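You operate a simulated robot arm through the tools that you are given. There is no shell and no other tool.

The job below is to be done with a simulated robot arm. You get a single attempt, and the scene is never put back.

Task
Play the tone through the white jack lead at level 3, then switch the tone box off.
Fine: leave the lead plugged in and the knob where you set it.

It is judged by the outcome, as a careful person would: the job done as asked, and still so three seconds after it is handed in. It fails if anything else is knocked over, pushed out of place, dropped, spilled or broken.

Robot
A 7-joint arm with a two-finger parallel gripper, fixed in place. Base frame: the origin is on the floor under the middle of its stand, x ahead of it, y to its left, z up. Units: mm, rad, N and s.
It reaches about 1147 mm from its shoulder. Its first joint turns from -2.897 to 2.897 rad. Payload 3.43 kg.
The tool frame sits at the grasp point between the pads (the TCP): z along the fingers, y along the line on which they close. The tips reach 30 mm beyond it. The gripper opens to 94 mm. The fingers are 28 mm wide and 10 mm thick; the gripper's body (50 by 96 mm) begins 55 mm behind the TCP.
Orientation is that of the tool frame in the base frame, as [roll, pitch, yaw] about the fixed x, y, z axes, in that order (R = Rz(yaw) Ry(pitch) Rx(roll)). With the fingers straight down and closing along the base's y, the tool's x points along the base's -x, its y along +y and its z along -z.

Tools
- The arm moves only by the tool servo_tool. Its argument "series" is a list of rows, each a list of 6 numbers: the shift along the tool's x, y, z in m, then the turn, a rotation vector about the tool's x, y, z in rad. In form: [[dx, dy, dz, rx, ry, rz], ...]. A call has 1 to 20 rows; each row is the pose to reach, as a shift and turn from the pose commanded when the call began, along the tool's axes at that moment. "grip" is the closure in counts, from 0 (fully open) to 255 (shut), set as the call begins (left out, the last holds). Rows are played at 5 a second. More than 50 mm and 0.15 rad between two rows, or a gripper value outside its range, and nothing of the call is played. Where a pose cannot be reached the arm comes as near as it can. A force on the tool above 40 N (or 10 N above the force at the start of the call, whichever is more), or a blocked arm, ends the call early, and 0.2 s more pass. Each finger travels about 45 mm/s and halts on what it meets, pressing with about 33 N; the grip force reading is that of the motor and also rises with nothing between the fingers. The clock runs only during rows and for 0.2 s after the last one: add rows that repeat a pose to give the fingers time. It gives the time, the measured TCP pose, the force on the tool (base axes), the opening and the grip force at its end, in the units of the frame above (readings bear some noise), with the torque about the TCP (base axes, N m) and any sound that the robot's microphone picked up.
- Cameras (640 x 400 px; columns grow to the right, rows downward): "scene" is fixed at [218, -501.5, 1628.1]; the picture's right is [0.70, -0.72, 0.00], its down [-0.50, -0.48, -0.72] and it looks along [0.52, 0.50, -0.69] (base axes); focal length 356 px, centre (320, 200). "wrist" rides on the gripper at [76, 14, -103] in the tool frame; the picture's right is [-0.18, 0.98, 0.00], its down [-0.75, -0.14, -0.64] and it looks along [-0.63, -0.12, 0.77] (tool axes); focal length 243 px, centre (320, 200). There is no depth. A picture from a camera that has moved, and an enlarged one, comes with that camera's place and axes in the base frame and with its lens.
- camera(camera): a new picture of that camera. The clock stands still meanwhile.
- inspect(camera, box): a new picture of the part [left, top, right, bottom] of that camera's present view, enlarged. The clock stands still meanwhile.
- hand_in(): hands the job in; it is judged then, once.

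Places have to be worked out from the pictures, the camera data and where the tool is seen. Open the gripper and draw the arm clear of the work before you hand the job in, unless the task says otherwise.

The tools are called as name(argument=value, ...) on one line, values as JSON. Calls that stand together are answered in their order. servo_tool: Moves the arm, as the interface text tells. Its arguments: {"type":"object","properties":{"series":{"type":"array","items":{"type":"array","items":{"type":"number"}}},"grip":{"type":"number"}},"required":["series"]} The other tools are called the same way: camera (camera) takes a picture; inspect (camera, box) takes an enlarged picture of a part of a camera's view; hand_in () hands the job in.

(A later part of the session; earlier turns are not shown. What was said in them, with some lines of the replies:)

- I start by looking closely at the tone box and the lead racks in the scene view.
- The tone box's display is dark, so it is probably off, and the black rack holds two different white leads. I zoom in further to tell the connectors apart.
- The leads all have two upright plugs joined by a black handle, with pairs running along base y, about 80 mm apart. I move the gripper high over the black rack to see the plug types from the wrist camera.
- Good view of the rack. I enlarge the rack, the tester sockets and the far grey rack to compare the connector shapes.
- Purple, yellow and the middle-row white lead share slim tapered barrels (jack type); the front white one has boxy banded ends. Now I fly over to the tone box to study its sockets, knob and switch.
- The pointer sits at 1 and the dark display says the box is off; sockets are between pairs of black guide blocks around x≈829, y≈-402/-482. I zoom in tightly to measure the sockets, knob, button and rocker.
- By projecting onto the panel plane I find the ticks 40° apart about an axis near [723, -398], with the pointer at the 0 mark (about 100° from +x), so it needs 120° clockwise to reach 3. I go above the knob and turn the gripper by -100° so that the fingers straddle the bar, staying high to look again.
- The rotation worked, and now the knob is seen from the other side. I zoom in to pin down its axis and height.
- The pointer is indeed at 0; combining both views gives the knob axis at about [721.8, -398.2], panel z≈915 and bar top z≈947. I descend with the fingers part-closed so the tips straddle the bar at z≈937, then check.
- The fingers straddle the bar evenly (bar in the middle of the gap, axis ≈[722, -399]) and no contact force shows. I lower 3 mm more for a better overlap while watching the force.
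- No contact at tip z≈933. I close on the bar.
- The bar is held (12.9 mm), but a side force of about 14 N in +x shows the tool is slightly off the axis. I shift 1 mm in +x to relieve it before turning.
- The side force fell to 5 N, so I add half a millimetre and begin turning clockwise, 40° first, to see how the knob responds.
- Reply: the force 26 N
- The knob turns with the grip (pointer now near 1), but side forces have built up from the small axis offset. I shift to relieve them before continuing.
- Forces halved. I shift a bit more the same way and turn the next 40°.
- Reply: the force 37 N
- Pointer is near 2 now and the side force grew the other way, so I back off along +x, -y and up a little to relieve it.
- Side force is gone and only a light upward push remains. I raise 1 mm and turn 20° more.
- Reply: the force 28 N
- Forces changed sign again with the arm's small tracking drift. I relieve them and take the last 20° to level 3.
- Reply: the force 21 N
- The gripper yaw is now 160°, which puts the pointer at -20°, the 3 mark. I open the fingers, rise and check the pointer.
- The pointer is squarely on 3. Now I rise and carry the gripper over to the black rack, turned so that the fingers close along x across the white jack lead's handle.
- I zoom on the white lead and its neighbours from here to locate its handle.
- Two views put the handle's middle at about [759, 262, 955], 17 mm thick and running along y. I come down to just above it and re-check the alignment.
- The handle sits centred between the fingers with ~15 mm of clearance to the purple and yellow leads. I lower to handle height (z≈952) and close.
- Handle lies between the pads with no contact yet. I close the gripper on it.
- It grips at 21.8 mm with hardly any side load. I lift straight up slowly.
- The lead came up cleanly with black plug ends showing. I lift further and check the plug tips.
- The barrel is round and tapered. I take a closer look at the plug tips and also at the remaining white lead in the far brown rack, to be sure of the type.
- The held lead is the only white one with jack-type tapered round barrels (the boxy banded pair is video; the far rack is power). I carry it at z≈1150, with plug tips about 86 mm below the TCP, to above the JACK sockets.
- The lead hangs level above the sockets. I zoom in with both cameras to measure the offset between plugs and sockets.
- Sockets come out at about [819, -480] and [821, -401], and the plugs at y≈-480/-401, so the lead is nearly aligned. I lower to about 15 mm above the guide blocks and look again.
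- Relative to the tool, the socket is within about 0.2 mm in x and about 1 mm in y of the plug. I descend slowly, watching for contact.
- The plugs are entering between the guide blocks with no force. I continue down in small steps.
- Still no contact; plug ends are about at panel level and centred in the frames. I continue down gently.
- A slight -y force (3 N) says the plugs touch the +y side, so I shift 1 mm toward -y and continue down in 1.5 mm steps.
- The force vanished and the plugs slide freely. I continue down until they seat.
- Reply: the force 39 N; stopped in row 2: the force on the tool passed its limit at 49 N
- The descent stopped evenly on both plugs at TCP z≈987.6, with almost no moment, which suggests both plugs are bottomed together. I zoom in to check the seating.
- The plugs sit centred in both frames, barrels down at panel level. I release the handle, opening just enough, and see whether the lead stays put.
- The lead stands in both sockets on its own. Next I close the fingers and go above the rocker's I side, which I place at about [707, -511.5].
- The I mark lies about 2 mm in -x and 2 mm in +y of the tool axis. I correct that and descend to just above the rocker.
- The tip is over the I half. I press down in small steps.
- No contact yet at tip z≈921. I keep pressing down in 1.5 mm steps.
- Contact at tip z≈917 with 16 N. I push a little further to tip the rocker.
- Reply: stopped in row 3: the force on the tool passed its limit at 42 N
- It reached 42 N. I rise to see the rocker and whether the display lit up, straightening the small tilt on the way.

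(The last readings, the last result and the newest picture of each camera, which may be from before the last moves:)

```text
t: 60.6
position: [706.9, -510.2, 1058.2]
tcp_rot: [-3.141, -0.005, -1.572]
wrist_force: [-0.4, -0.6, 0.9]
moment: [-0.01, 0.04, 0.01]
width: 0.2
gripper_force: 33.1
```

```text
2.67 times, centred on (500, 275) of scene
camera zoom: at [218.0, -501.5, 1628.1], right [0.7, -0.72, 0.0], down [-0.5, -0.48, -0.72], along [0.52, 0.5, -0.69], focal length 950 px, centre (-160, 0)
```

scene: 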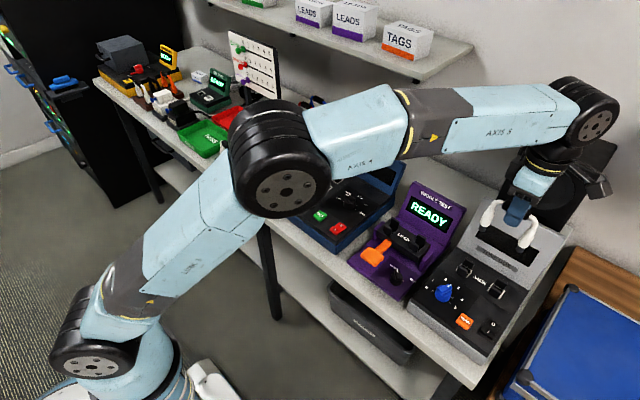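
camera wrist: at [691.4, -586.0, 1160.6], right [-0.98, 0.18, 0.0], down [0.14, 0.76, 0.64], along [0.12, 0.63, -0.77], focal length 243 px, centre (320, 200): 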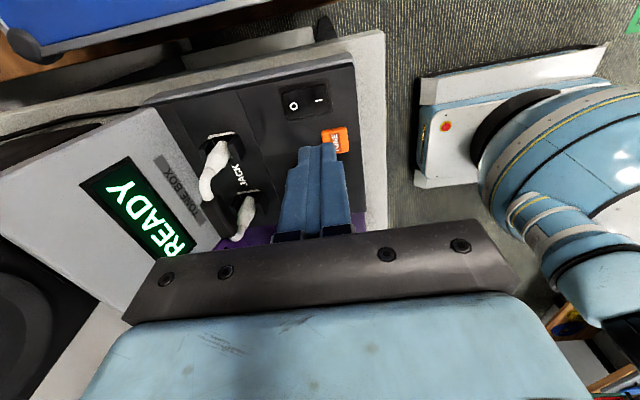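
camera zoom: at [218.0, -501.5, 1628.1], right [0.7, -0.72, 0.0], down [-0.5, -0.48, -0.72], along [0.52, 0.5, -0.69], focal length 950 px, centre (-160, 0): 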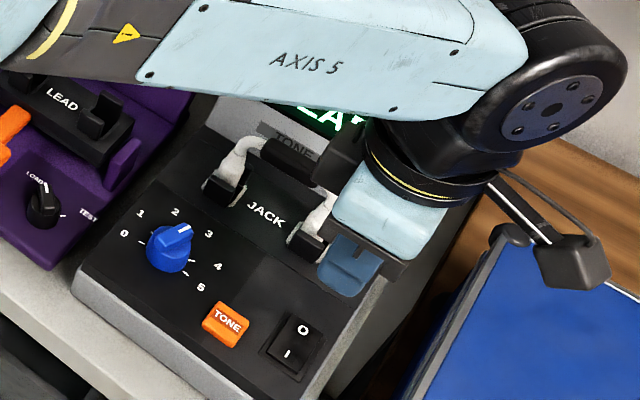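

The display reads READY, so the box is on. I move over the TONE button at about [698, -465] and come down to just above it.

servo_tool(series=[[-0.023, 0.0044, 0, 0, 0, 0], [-0.0453, 0.0087, 0, 0, 0, 0], [-0.0453, 0.0087, 0.03, 0, 0, 0], [-0.0453, 0.0087, 0.06, 0, 0, 0], [-0.0453, 0.0087, 0.09, 0, 0, 0], [-0.0453, 0.0087, 0.098, 0, 0, 0], [-0.0453, 0.0087, 0.098, 0, 0, 0]])

inspect(camera="wrist", box=[240, 80, 400, 240])

inspect(camera="scene", box=[430, 280, 510, 350])

```text
t: 62.2
position: [698.0, -467.0, 957.7]
tcp_rot: [-3.141, -0.007, -1.57]
wrist_force: [0.0, -0.6, 0.2]
moment: [-0.02, 0.0, 0.02]
width: 0.0
gripper_force: 33.1
```

```text
2.50 times, centred on (320, 160) of wrist
camera zoom: at [682.7, -541.3, 1061.6], right [-0.98, 0.18, 0.0], down [0.14, 0.76, 0.64], along [0.12, 0.63, -0.77], focal length 606 px, centre (320, 300)
```

zoom: 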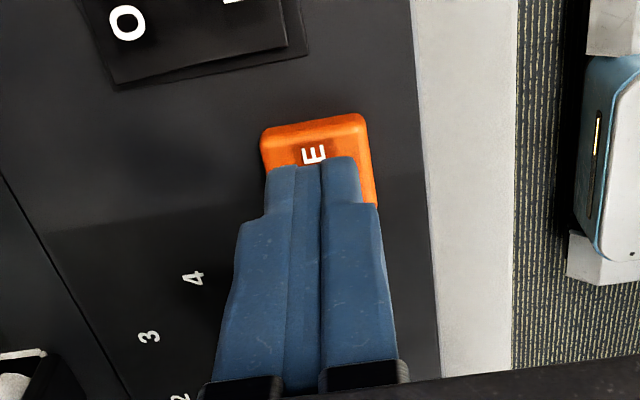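

```text
5.71 times, centred on (470, 315) of scene
camera zoom: at [218.0, -501.5, 1628.1], right [0.7, -0.72, 0.0], down [-0.5, -0.48, -0.72], along [0.52, 0.5, -0.69], focal length 2037 px, centre (-537, -457)
```

zoom: 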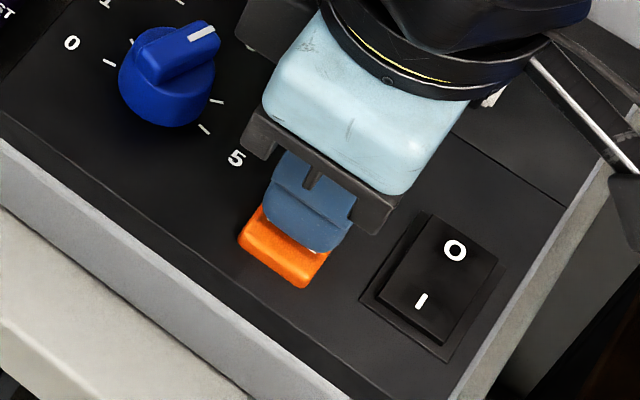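

The tip is over the TONE button. I press down in small steps and listen.

servo_tool(series=[[0, 0, 0.002, 0, 0, 0], [0, 0, 0.004, 0, 0, 0], [0, 0, 0.006, 0, 0, 0], [0, 0, 0.008, 0, 0, 0], [0, 0, 0.008, 0, 0, 0]])

servo_tool(series=[[0, 0, 0.0015, 0, 0, 0], [0, 0, 0.003, 0, 0, 0], [0, 0, 0.003, 0, 0, 0]])

```text
t: 63.4
position: [697.8, -466.9, 949.5]
tcp_rot: [-3.141, -0.008, -1.571]
wrist_force: [-0.1, 0.3, -0.2]
moment: [0.0, 0.01, 0.01]
width: 0.2
gripper_force: 32.9
```

```text
t: 64.2
position: [698.6, -466.2, 948.6]
tcp_rot: [-3.14, -0.008, -1.571]
wrist_force: [1.4, 0.0, 1.9]
moment: [-0.02, 0.03, -0.02]
width: 0.0
gripper_force: 33.0
```

Contact is just beginning (2 N). I press on a few millimetres and hold.

servo_tool(series=[[0, 0, 0.001, 0, 0, 0], [0, 0, 0.002, 0, 0, 0], [0, 0, 0.003, 0, 0, 0], [0, 0, 0.003, 0, 0, 0], [0, 0, 0.003, 0, 0, 0]])

camera(camera="wrist")

```text
t: 65.4
position: [698.1, -467.3, 944.7]
tcp_rot: [-3.141, -0.008, -1.57]
wrist_force: [-0.3, -3.0, 6.1]
moment: [0.0, -0.02, 0.0]
width: 0.1
gripper_force: 32.5
heard: click
```

```text
taken
camera wrist: at [682.9, -542.3, 1048.3], right [-0.98, 0.18, 0.0], down [0.14, 0.76, 0.64], along [0.12, 0.63, -0.77], focal length 243 px, centre (320, 200)
```

wrist: 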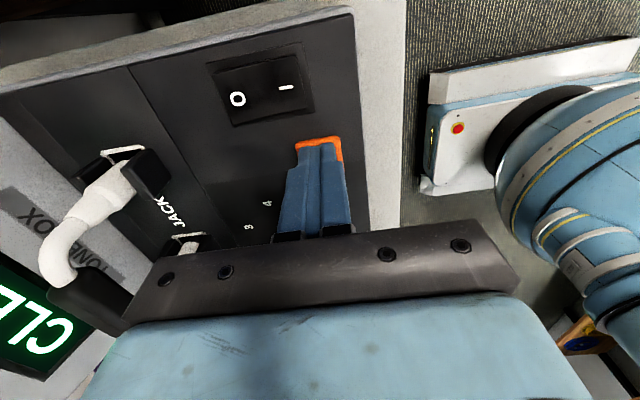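

A click, and the display now shows something starting with "CLE". I inspect it and hold for a moment to listen.

inspect(camera="wrist", box=[0, 200, 120, 380])

inspect(camera="scene", box=[440, 180, 580, 320])

servo_tool(series=[[0, 0, 0, 0, 0, 0], [0, 0, 0, 0, 0, 0], [0, 0, 0, 0, 0, 0]])

```text
2.22 times, centred on (60, 290) of wrist
camera zoom: at [682.9, -542.3, 1048.3], right [-0.98, 0.18, 0.0], down [0.14, 0.76, 0.64], along [0.12, 0.63, -0.77], focal length 539 px, centre (898, 0)
```

zoom: 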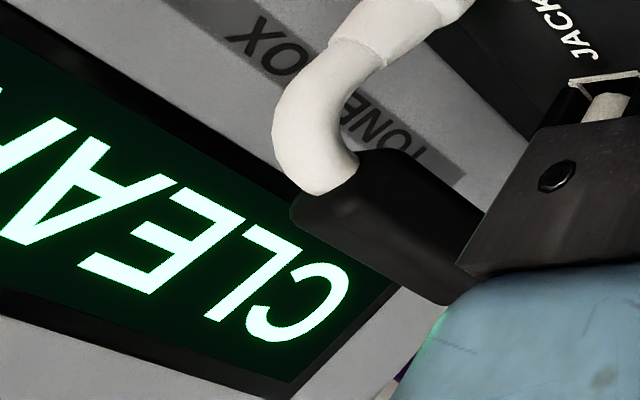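

```text
2.86 times, centred on (510, 250) of scene
camera zoom: at [218.0, -501.5, 1628.1], right [0.7, -0.72, 0.0], down [-0.5, -0.48, -0.72], along [0.52, 0.5, -0.69], focal length 1018 px, centre (-223, 57)
```

zoom: 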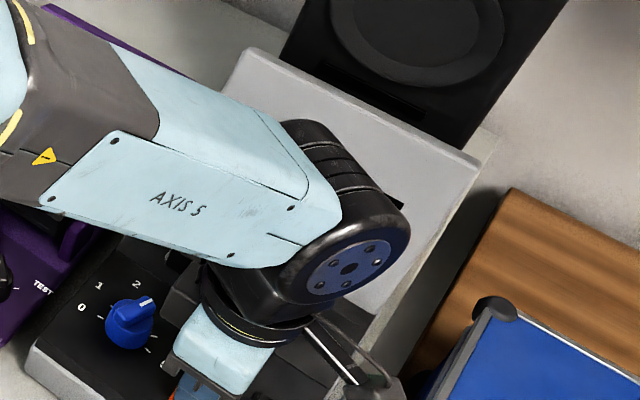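

```text
t: 66.2
position: [697.3, -466.6, 944.8]
tcp_rot: [-3.139, -0.008, -1.571]
wrist_force: [0.2, -3.0, 7.4]
moment: [0.01, -0.03, 0.0]
width: 0.0
gripper_force: 33.6
```

The display reads "CLEAR…", evidently the verdict on the tone. I release the button, rise and read the full display and listen.

servo_tool(series=[[0, 0, -0.005, 0, 0, 0], [0, 0, -0.02, 0, 0, 0], [0, 0, -0.05, 0, 0, 0], [0, 0, -0.09, 0, 0, 0], [0, 0, -0.13, 0, 0, 0], [0, 0, -0.13, 0, 0, 0]])

camera(camera="wrist")

inspect(camera="wrist", box=[40, 120, 260, 280])

```text
t: 67.6
position: [698.8, -465.3, 1075.2]
tcp_rot: [-3.14, -0.005, -1.571]
wrist_force: [0.2, 0.4, 0.0]
moment: [0.05, 0.03, -0.01]
width: 0.0
gripper_force: 33.0
```

```text
taken
camera wrist: at [682.0, -541.3, 1178.4], right [-0.98, 0.18, 0.0], down [0.14, 0.76, 0.64], along [0.12, 0.63, -0.77], focal length 243 px, centre (320, 200)
```

wrist: 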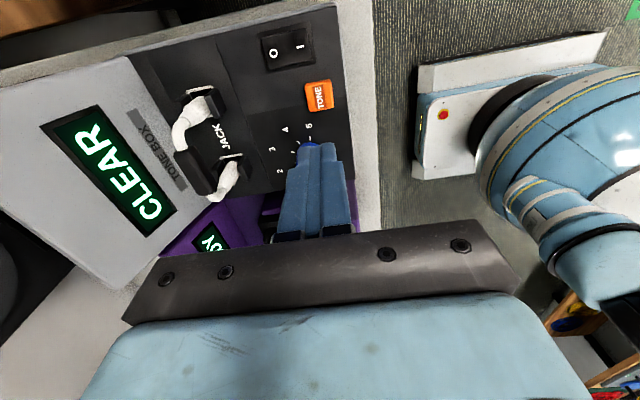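

```text
2.50 times, centred on (150, 200) of wrist
camera zoom: at [682.0, -541.3, 1178.4], right [-0.98, 0.18, 0.0], down [0.14, 0.76, 0.64], along [0.12, 0.63, -0.77], focal length 606 px, centre (745, 200)
```

zoom: 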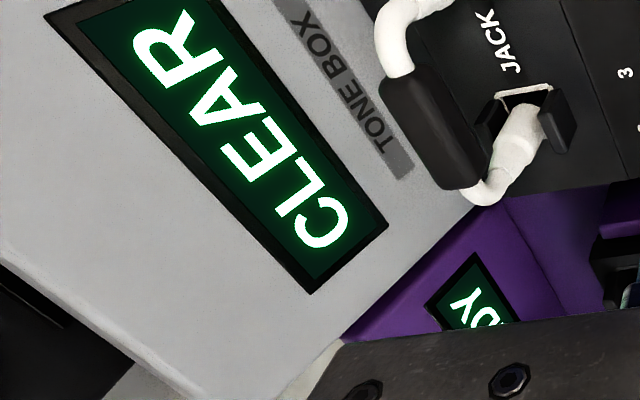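

The display says CLEAR: the tone went through the lead. Now to switch off, I locate the rocker's O side precisely from here and confirm the knob.

inspect(camera="wrist", box=[220, 10, 360, 130])

inspect(camera="scene", box=[420, 240, 520, 350])

```text
3.33 times, centred on (290, 70) of wrist
camera zoom: at [682.0, -541.3, 1178.4], right [-0.98, 0.18, 0.0], down [0.14, 0.76, 0.64], along [0.12, 0.63, -0.77], focal length 809 px, centre (420, 633)
```

zoom: 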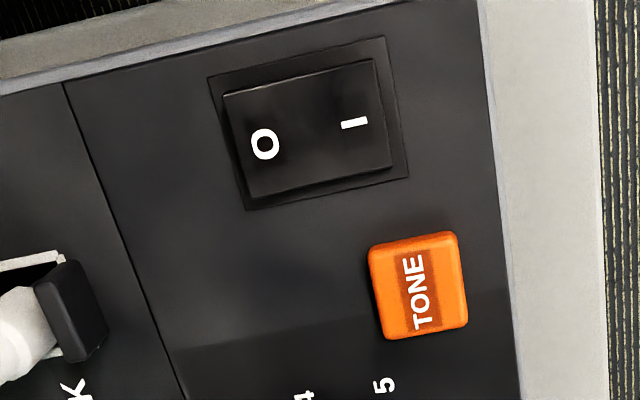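

```text
3.64 times, centred on (470, 295) of scene
camera zoom: at [218.0, -501.5, 1628.1], right [0.7, -0.72, 0.0], down [-0.5, -0.48, -0.72], along [0.52, 0.5, -0.69], focal length 1296 px, centre (-226, -146)
```

zoom: 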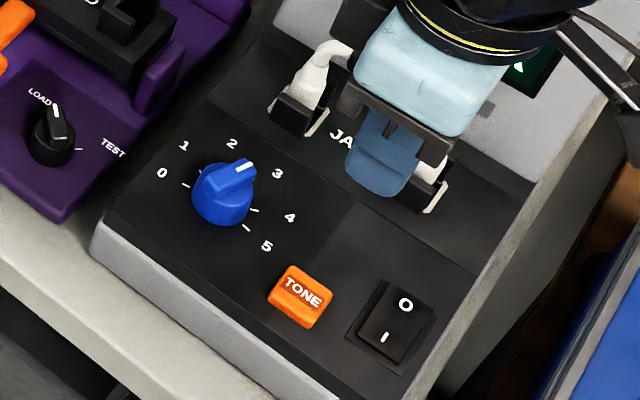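

Knob still at 3. The O side is about 36 mm in +x and 44.5 mm in -y of the tool; I move there and come down to just above it.

servo_tool(series=[[0.022, -0.018, 0, 0, 0, 0], [0.0445, -0.036, 0, 0, 0, 0], [0.0445, -0.036, 0.03, 0, 0, 0], [0.0445, -0.036, 0.06, 0, 0, 0], [0.0445, -0.036, 0.09, 0, 0, 0], [0.0445, -0.036, 0.113, 0, 0, 0], [0.0445, -0.036, 0.113, 0, 0, 0]])

inspect(camera="wrist", box=[240, 80, 400, 240])

inspect(camera="scene", box=[430, 270, 530, 350])

```text
t: 69.2
position: [734.7, -510.6, 961.1]
tcp_rot: [-3.141, -0.008, -1.571]
wrist_force: [1.0, -0.2, -0.1]
moment: [0.02, -0.01, 0.01]
width: 0.0
gripper_force: 33.5
```

```text
2.50 times, centred on (320, 160) of wrist
camera zoom: at [719.7, -587.5, 1063.9], right [-0.98, 0.18, 0.0], down [0.14, 0.76, 0.64], along [0.12, 0.63, -0.77], focal length 606 px, centre (320, 300)
```

zoom: 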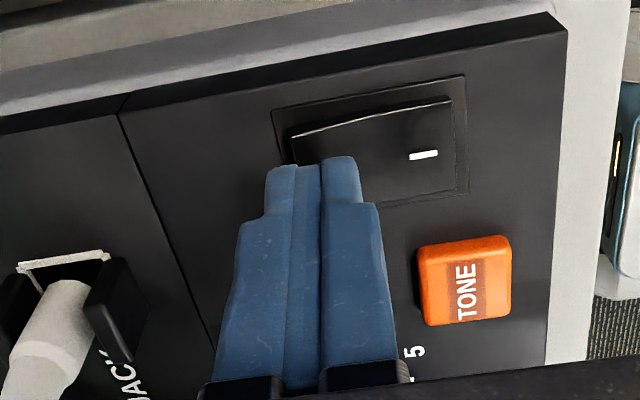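

```text
5.00 times, centred on (480, 310) of scene
camera zoom: at [218.0, -501.5, 1628.1], right [0.7, -0.72, 0.0], down [-0.5, -0.48, -0.72], along [0.52, 0.5, -0.69], focal length 1782 px, centre (-480, -350)
```

zoom: 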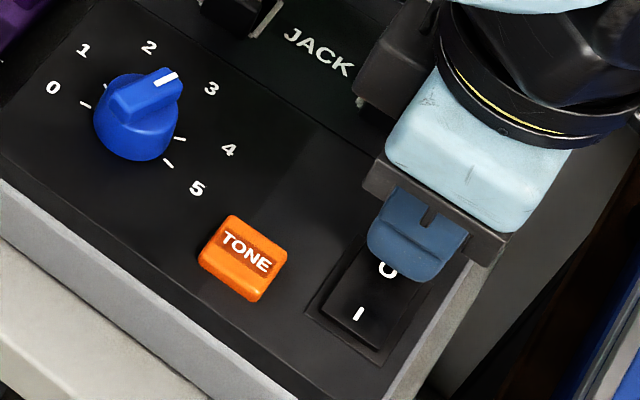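

Tip is over the O half, 6 mm from its end. I shift 1.5 mm inward and press down in small steps.

servo_tool(series=[[0, 0.0015, 0.003, 0, 0, 0], [0, 0.0015, 0.006, 0, 0, 0], [0, 0.0015, 0.009, 0, 0, 0], [0, 0.0015, 0.011, 0, 0, 0], [0, 0.0015, 0.011, 0, 0, 0]])

servo_tool(series=[[0, 0, 0.0015, 0, 0, 0], [0, 0, 0.003, 0, 0, 0], [0, 0, 0.003, 0, 0, 0]])

```text
t: 70.4
position: [732.3, -512.0, 950.9]
tcp_rot: [-3.141, -0.008, -1.57]
wrist_force: [1.2, 0.8, 0.6]
moment: [-0.01, -0.01, 0.03]
width: 0.0
gripper_force: 32.9
```

```text
t: 71.2
position: [732.3, -511.1, 947.5]
tcp_rot: [-3.141, -0.006, -1.57]
wrist_force: [0.1, -0.6, 2.1]
moment: [0.03, -0.02, -0.02]
width: 0.0
gripper_force: 32.9
```

Contact is starting (2 N). I press on.

servo_tool(series=[[0, 0, 0.001, 0, 0, 0], [0, 0, 0.002, 0, 0, 0], [0, 0, 0.003, 0, 0, 0], [0, 0, 0.003, 0, 0, 0]])

camera(camera="wrist")

```text
t: 72.2
position: [732.4, -510.6, 947.4]
tcp_rot: [-3.136, -0.009, -1.572]
wrist_force: [4.4, -1.5, 33.7]
moment: [0.25, 0.12, -0.05]
width: 0.0
gripper_force: 33.0
```

```text
taken
camera wrist: at [717.3, -586.5, 1051.2], right [-0.98, 0.18, -0.01], down [0.14, 0.76, 0.64], along [0.12, 0.62, -0.77], focal length 243 px, centre (320, 200)
```

wrist: 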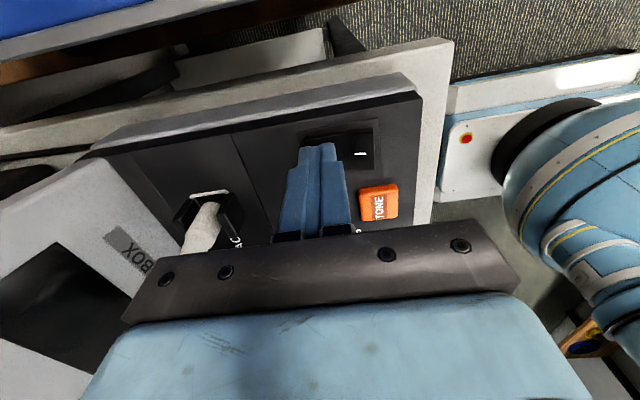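

The display has gone dark, so the box is off. I rise straight up and check everything.

servo_tool(series=[[0, 0, -0.01, 0, 0, 0], [0, 0, -0.04, 0, 0, 0], [0, 0, -0.08, 0, 0, 0], [0, 0, -0.12, 0, 0, 0], [0, 0, -0.16, 0, 0, 0], [0, 0, -0.2, 0, 0, 0], [0, 0, -0.2, 0, 0, 0]])

camera(camera="wrist")

inspect(camera="wrist", box=[100, 10, 380, 200])

inspect(camera="scene", box=[420, 180, 560, 350])

```text
t: 73.8
position: [731.9, -509.9, 1144.8]
tcp_rot: [-3.139, -0.004, -1.571]
wrist_force: [0.3, 1.0, -1.2]
moment: [-0.02, 0.0, 0.02]
width: 0.0
gripper_force: 32.7
```

```text
taken
camera wrist: at [717.4, -585.4, 1247.2], right [-0.98, 0.18, 0.0], down [0.14, 0.76, 0.64], along [0.12, 0.63, -0.77], focal length 243 px, centre (320, 200)
```

wrist: 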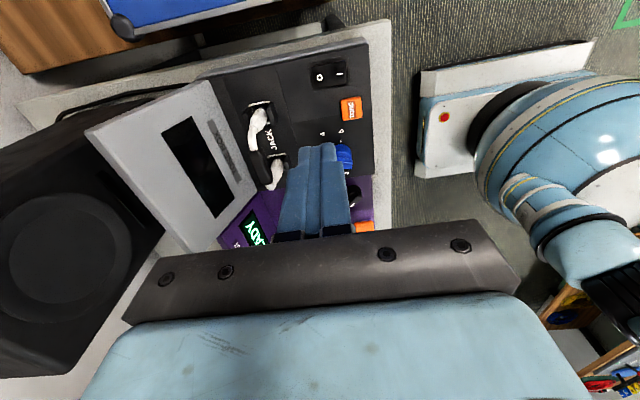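

```text
2.11 times, centred on (240, 105) of wrist
camera zoom: at [717.4, -585.4, 1247.2], right [-0.98, 0.18, 0.0], down [0.14, 0.76, 0.64], along [0.12, 0.63, -0.77], focal length 511 px, centre (488, 400)
```

zoom: 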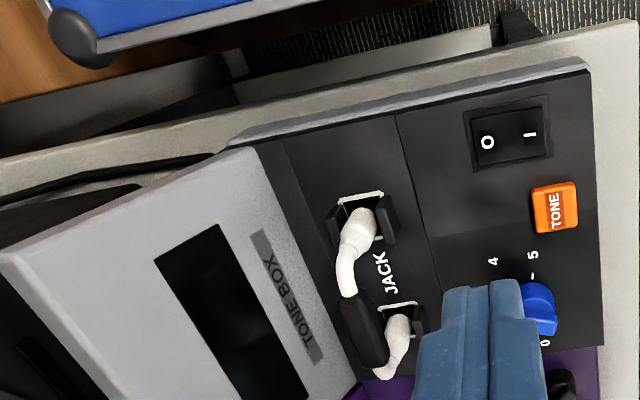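

```text
2.35 times, centred on (490, 265) of scene
camera zoom: at [218.0, -501.5, 1628.1], right [0.7, -0.72, 0.0], down [-0.5, -0.48, -0.72], along [0.52, 0.5, -0.69], focal length 839 px, centre (-80, 47)
```

zoom: 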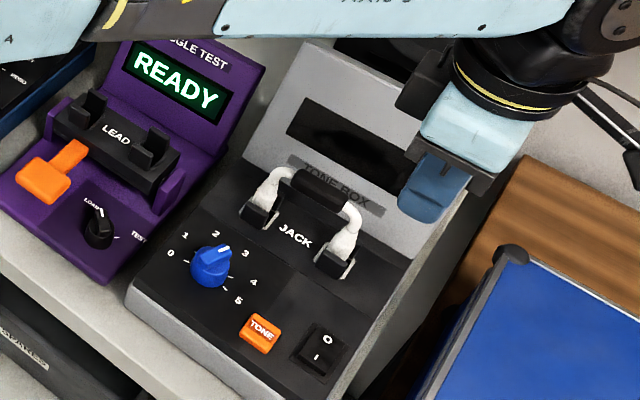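

The box is off, the knob stays on 3 and the lead is still plugged in. I open the gripper and draw the arm up and well clear.

servo_tool(series=[[0, 0, -0.04, 0, 0, 0], [0, 0, -0.08, 0, 0, 0], [0, 0, -0.125, 0, 0, 0], [-0.04, 0.016, -0.125, 0, 0, 0], [-0.08, 0.032, -0.125, 0, 0, 0], [-0.12, 0.048, -0.125, 0, 0, 0], [-0.16, 0.064, -0.125, 0, 0, 0], [-0.2, 0.08, -0.125, 0, 0, 0], [-0.24, 0.096, -0.125, 0, 0, 0], [-0.28, 0.112, -0.125, 0, 0, 0], [-0.32, 0.128, -0.125, 0, 0, 0], [-0.36, 0.144, -0.125, 0, 0, 0], [-0.4, 0.16, -0.125, 0, 0, 0], [-0.44, 0.176, -0.125, 0, 0, 0], [-0.48, 0.192, -0.125, 0, 0, 0], [-0.52, 0.205, -0.125, 0, 0, 0], [-0.555, 0.209, -0.125, 0, 0, 0], [-0.555, 0.209, -0.125, 0, 0, 0]], grip=0)

camera(camera="scene")

inspect(camera="scene", box=[420, 190, 560, 350])

inspect(camera="scene", box=[200, 90, 400, 210])

```text
t: 77.6
position: [524.8, 47.4, 1268.1]
tcp_rot: [-3.14, -0.007, -1.57]
wrist_force: [0.5, -0.1, -0.3]
moment: [0.01, 0.01, -0.02]
width: 94.3
gripper_force: 0.0
```

```text
taken
```

scene: 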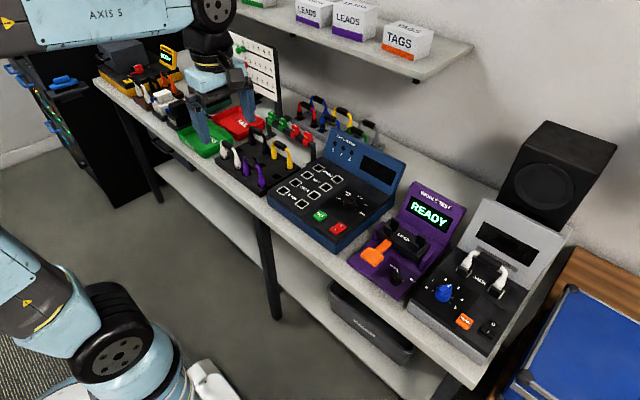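

```text
2.50 times, centred on (490, 270) of scene
camera zoom: at [218.0, -501.5, 1628.1], right [0.7, -0.72, 0.0], down [-0.5, -0.48, -0.72], along [0.52, 0.5, -0.69], focal length 891 px, centre (-105, 25)
```

zoom: 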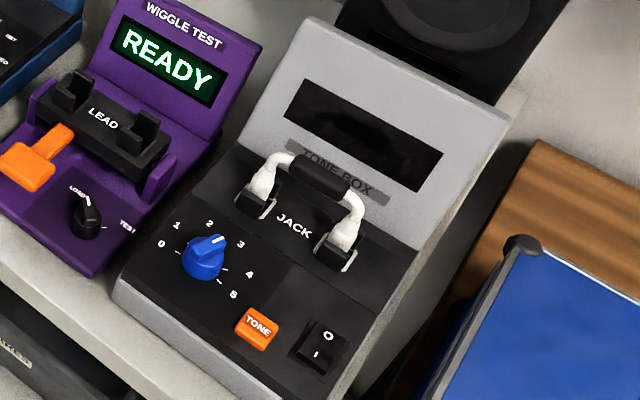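

```text
3.20 times, centred on (300, 150) of scene
camera zoom: at [218.0, -501.5, 1628.1], right [0.7, -0.72, 0.0], down [-0.5, -0.48, -0.72], along [0.52, 0.5, -0.69], focal length 1141 px, centre (384, 360)
```

zoom: 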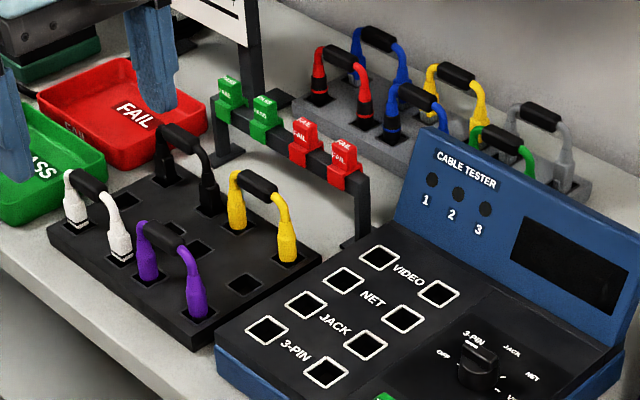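

The arm is clear and open, the tone box is off (dark display), the lead is seated in both JACK sockets, the knob is on 3, and nothing else has moved. I hand the job in.

hand_in()

```text
The job is handed in.
```

I plugged the white jack lead into both JACK sockets on the tone box, set the knob to 3, switched on and pressed TONE. I then switched the box off and handed the job in.

- **Tone:** while TONE was pressed, the display went from READY to CLEAR. The microphone picked up only a click, not a tone, so my evidence that it played is the CLEAR reading.
- **Lead:** there were two white leads in the black rack. I took the one with round tapered plugs, because the other has boxy banded ends that look like video.
- **Final state:** the display is dark, the lead is still plugged in and the knob is still on 3. The arm is open and clear of the bench, and nothing else looks moved in the last pictures.
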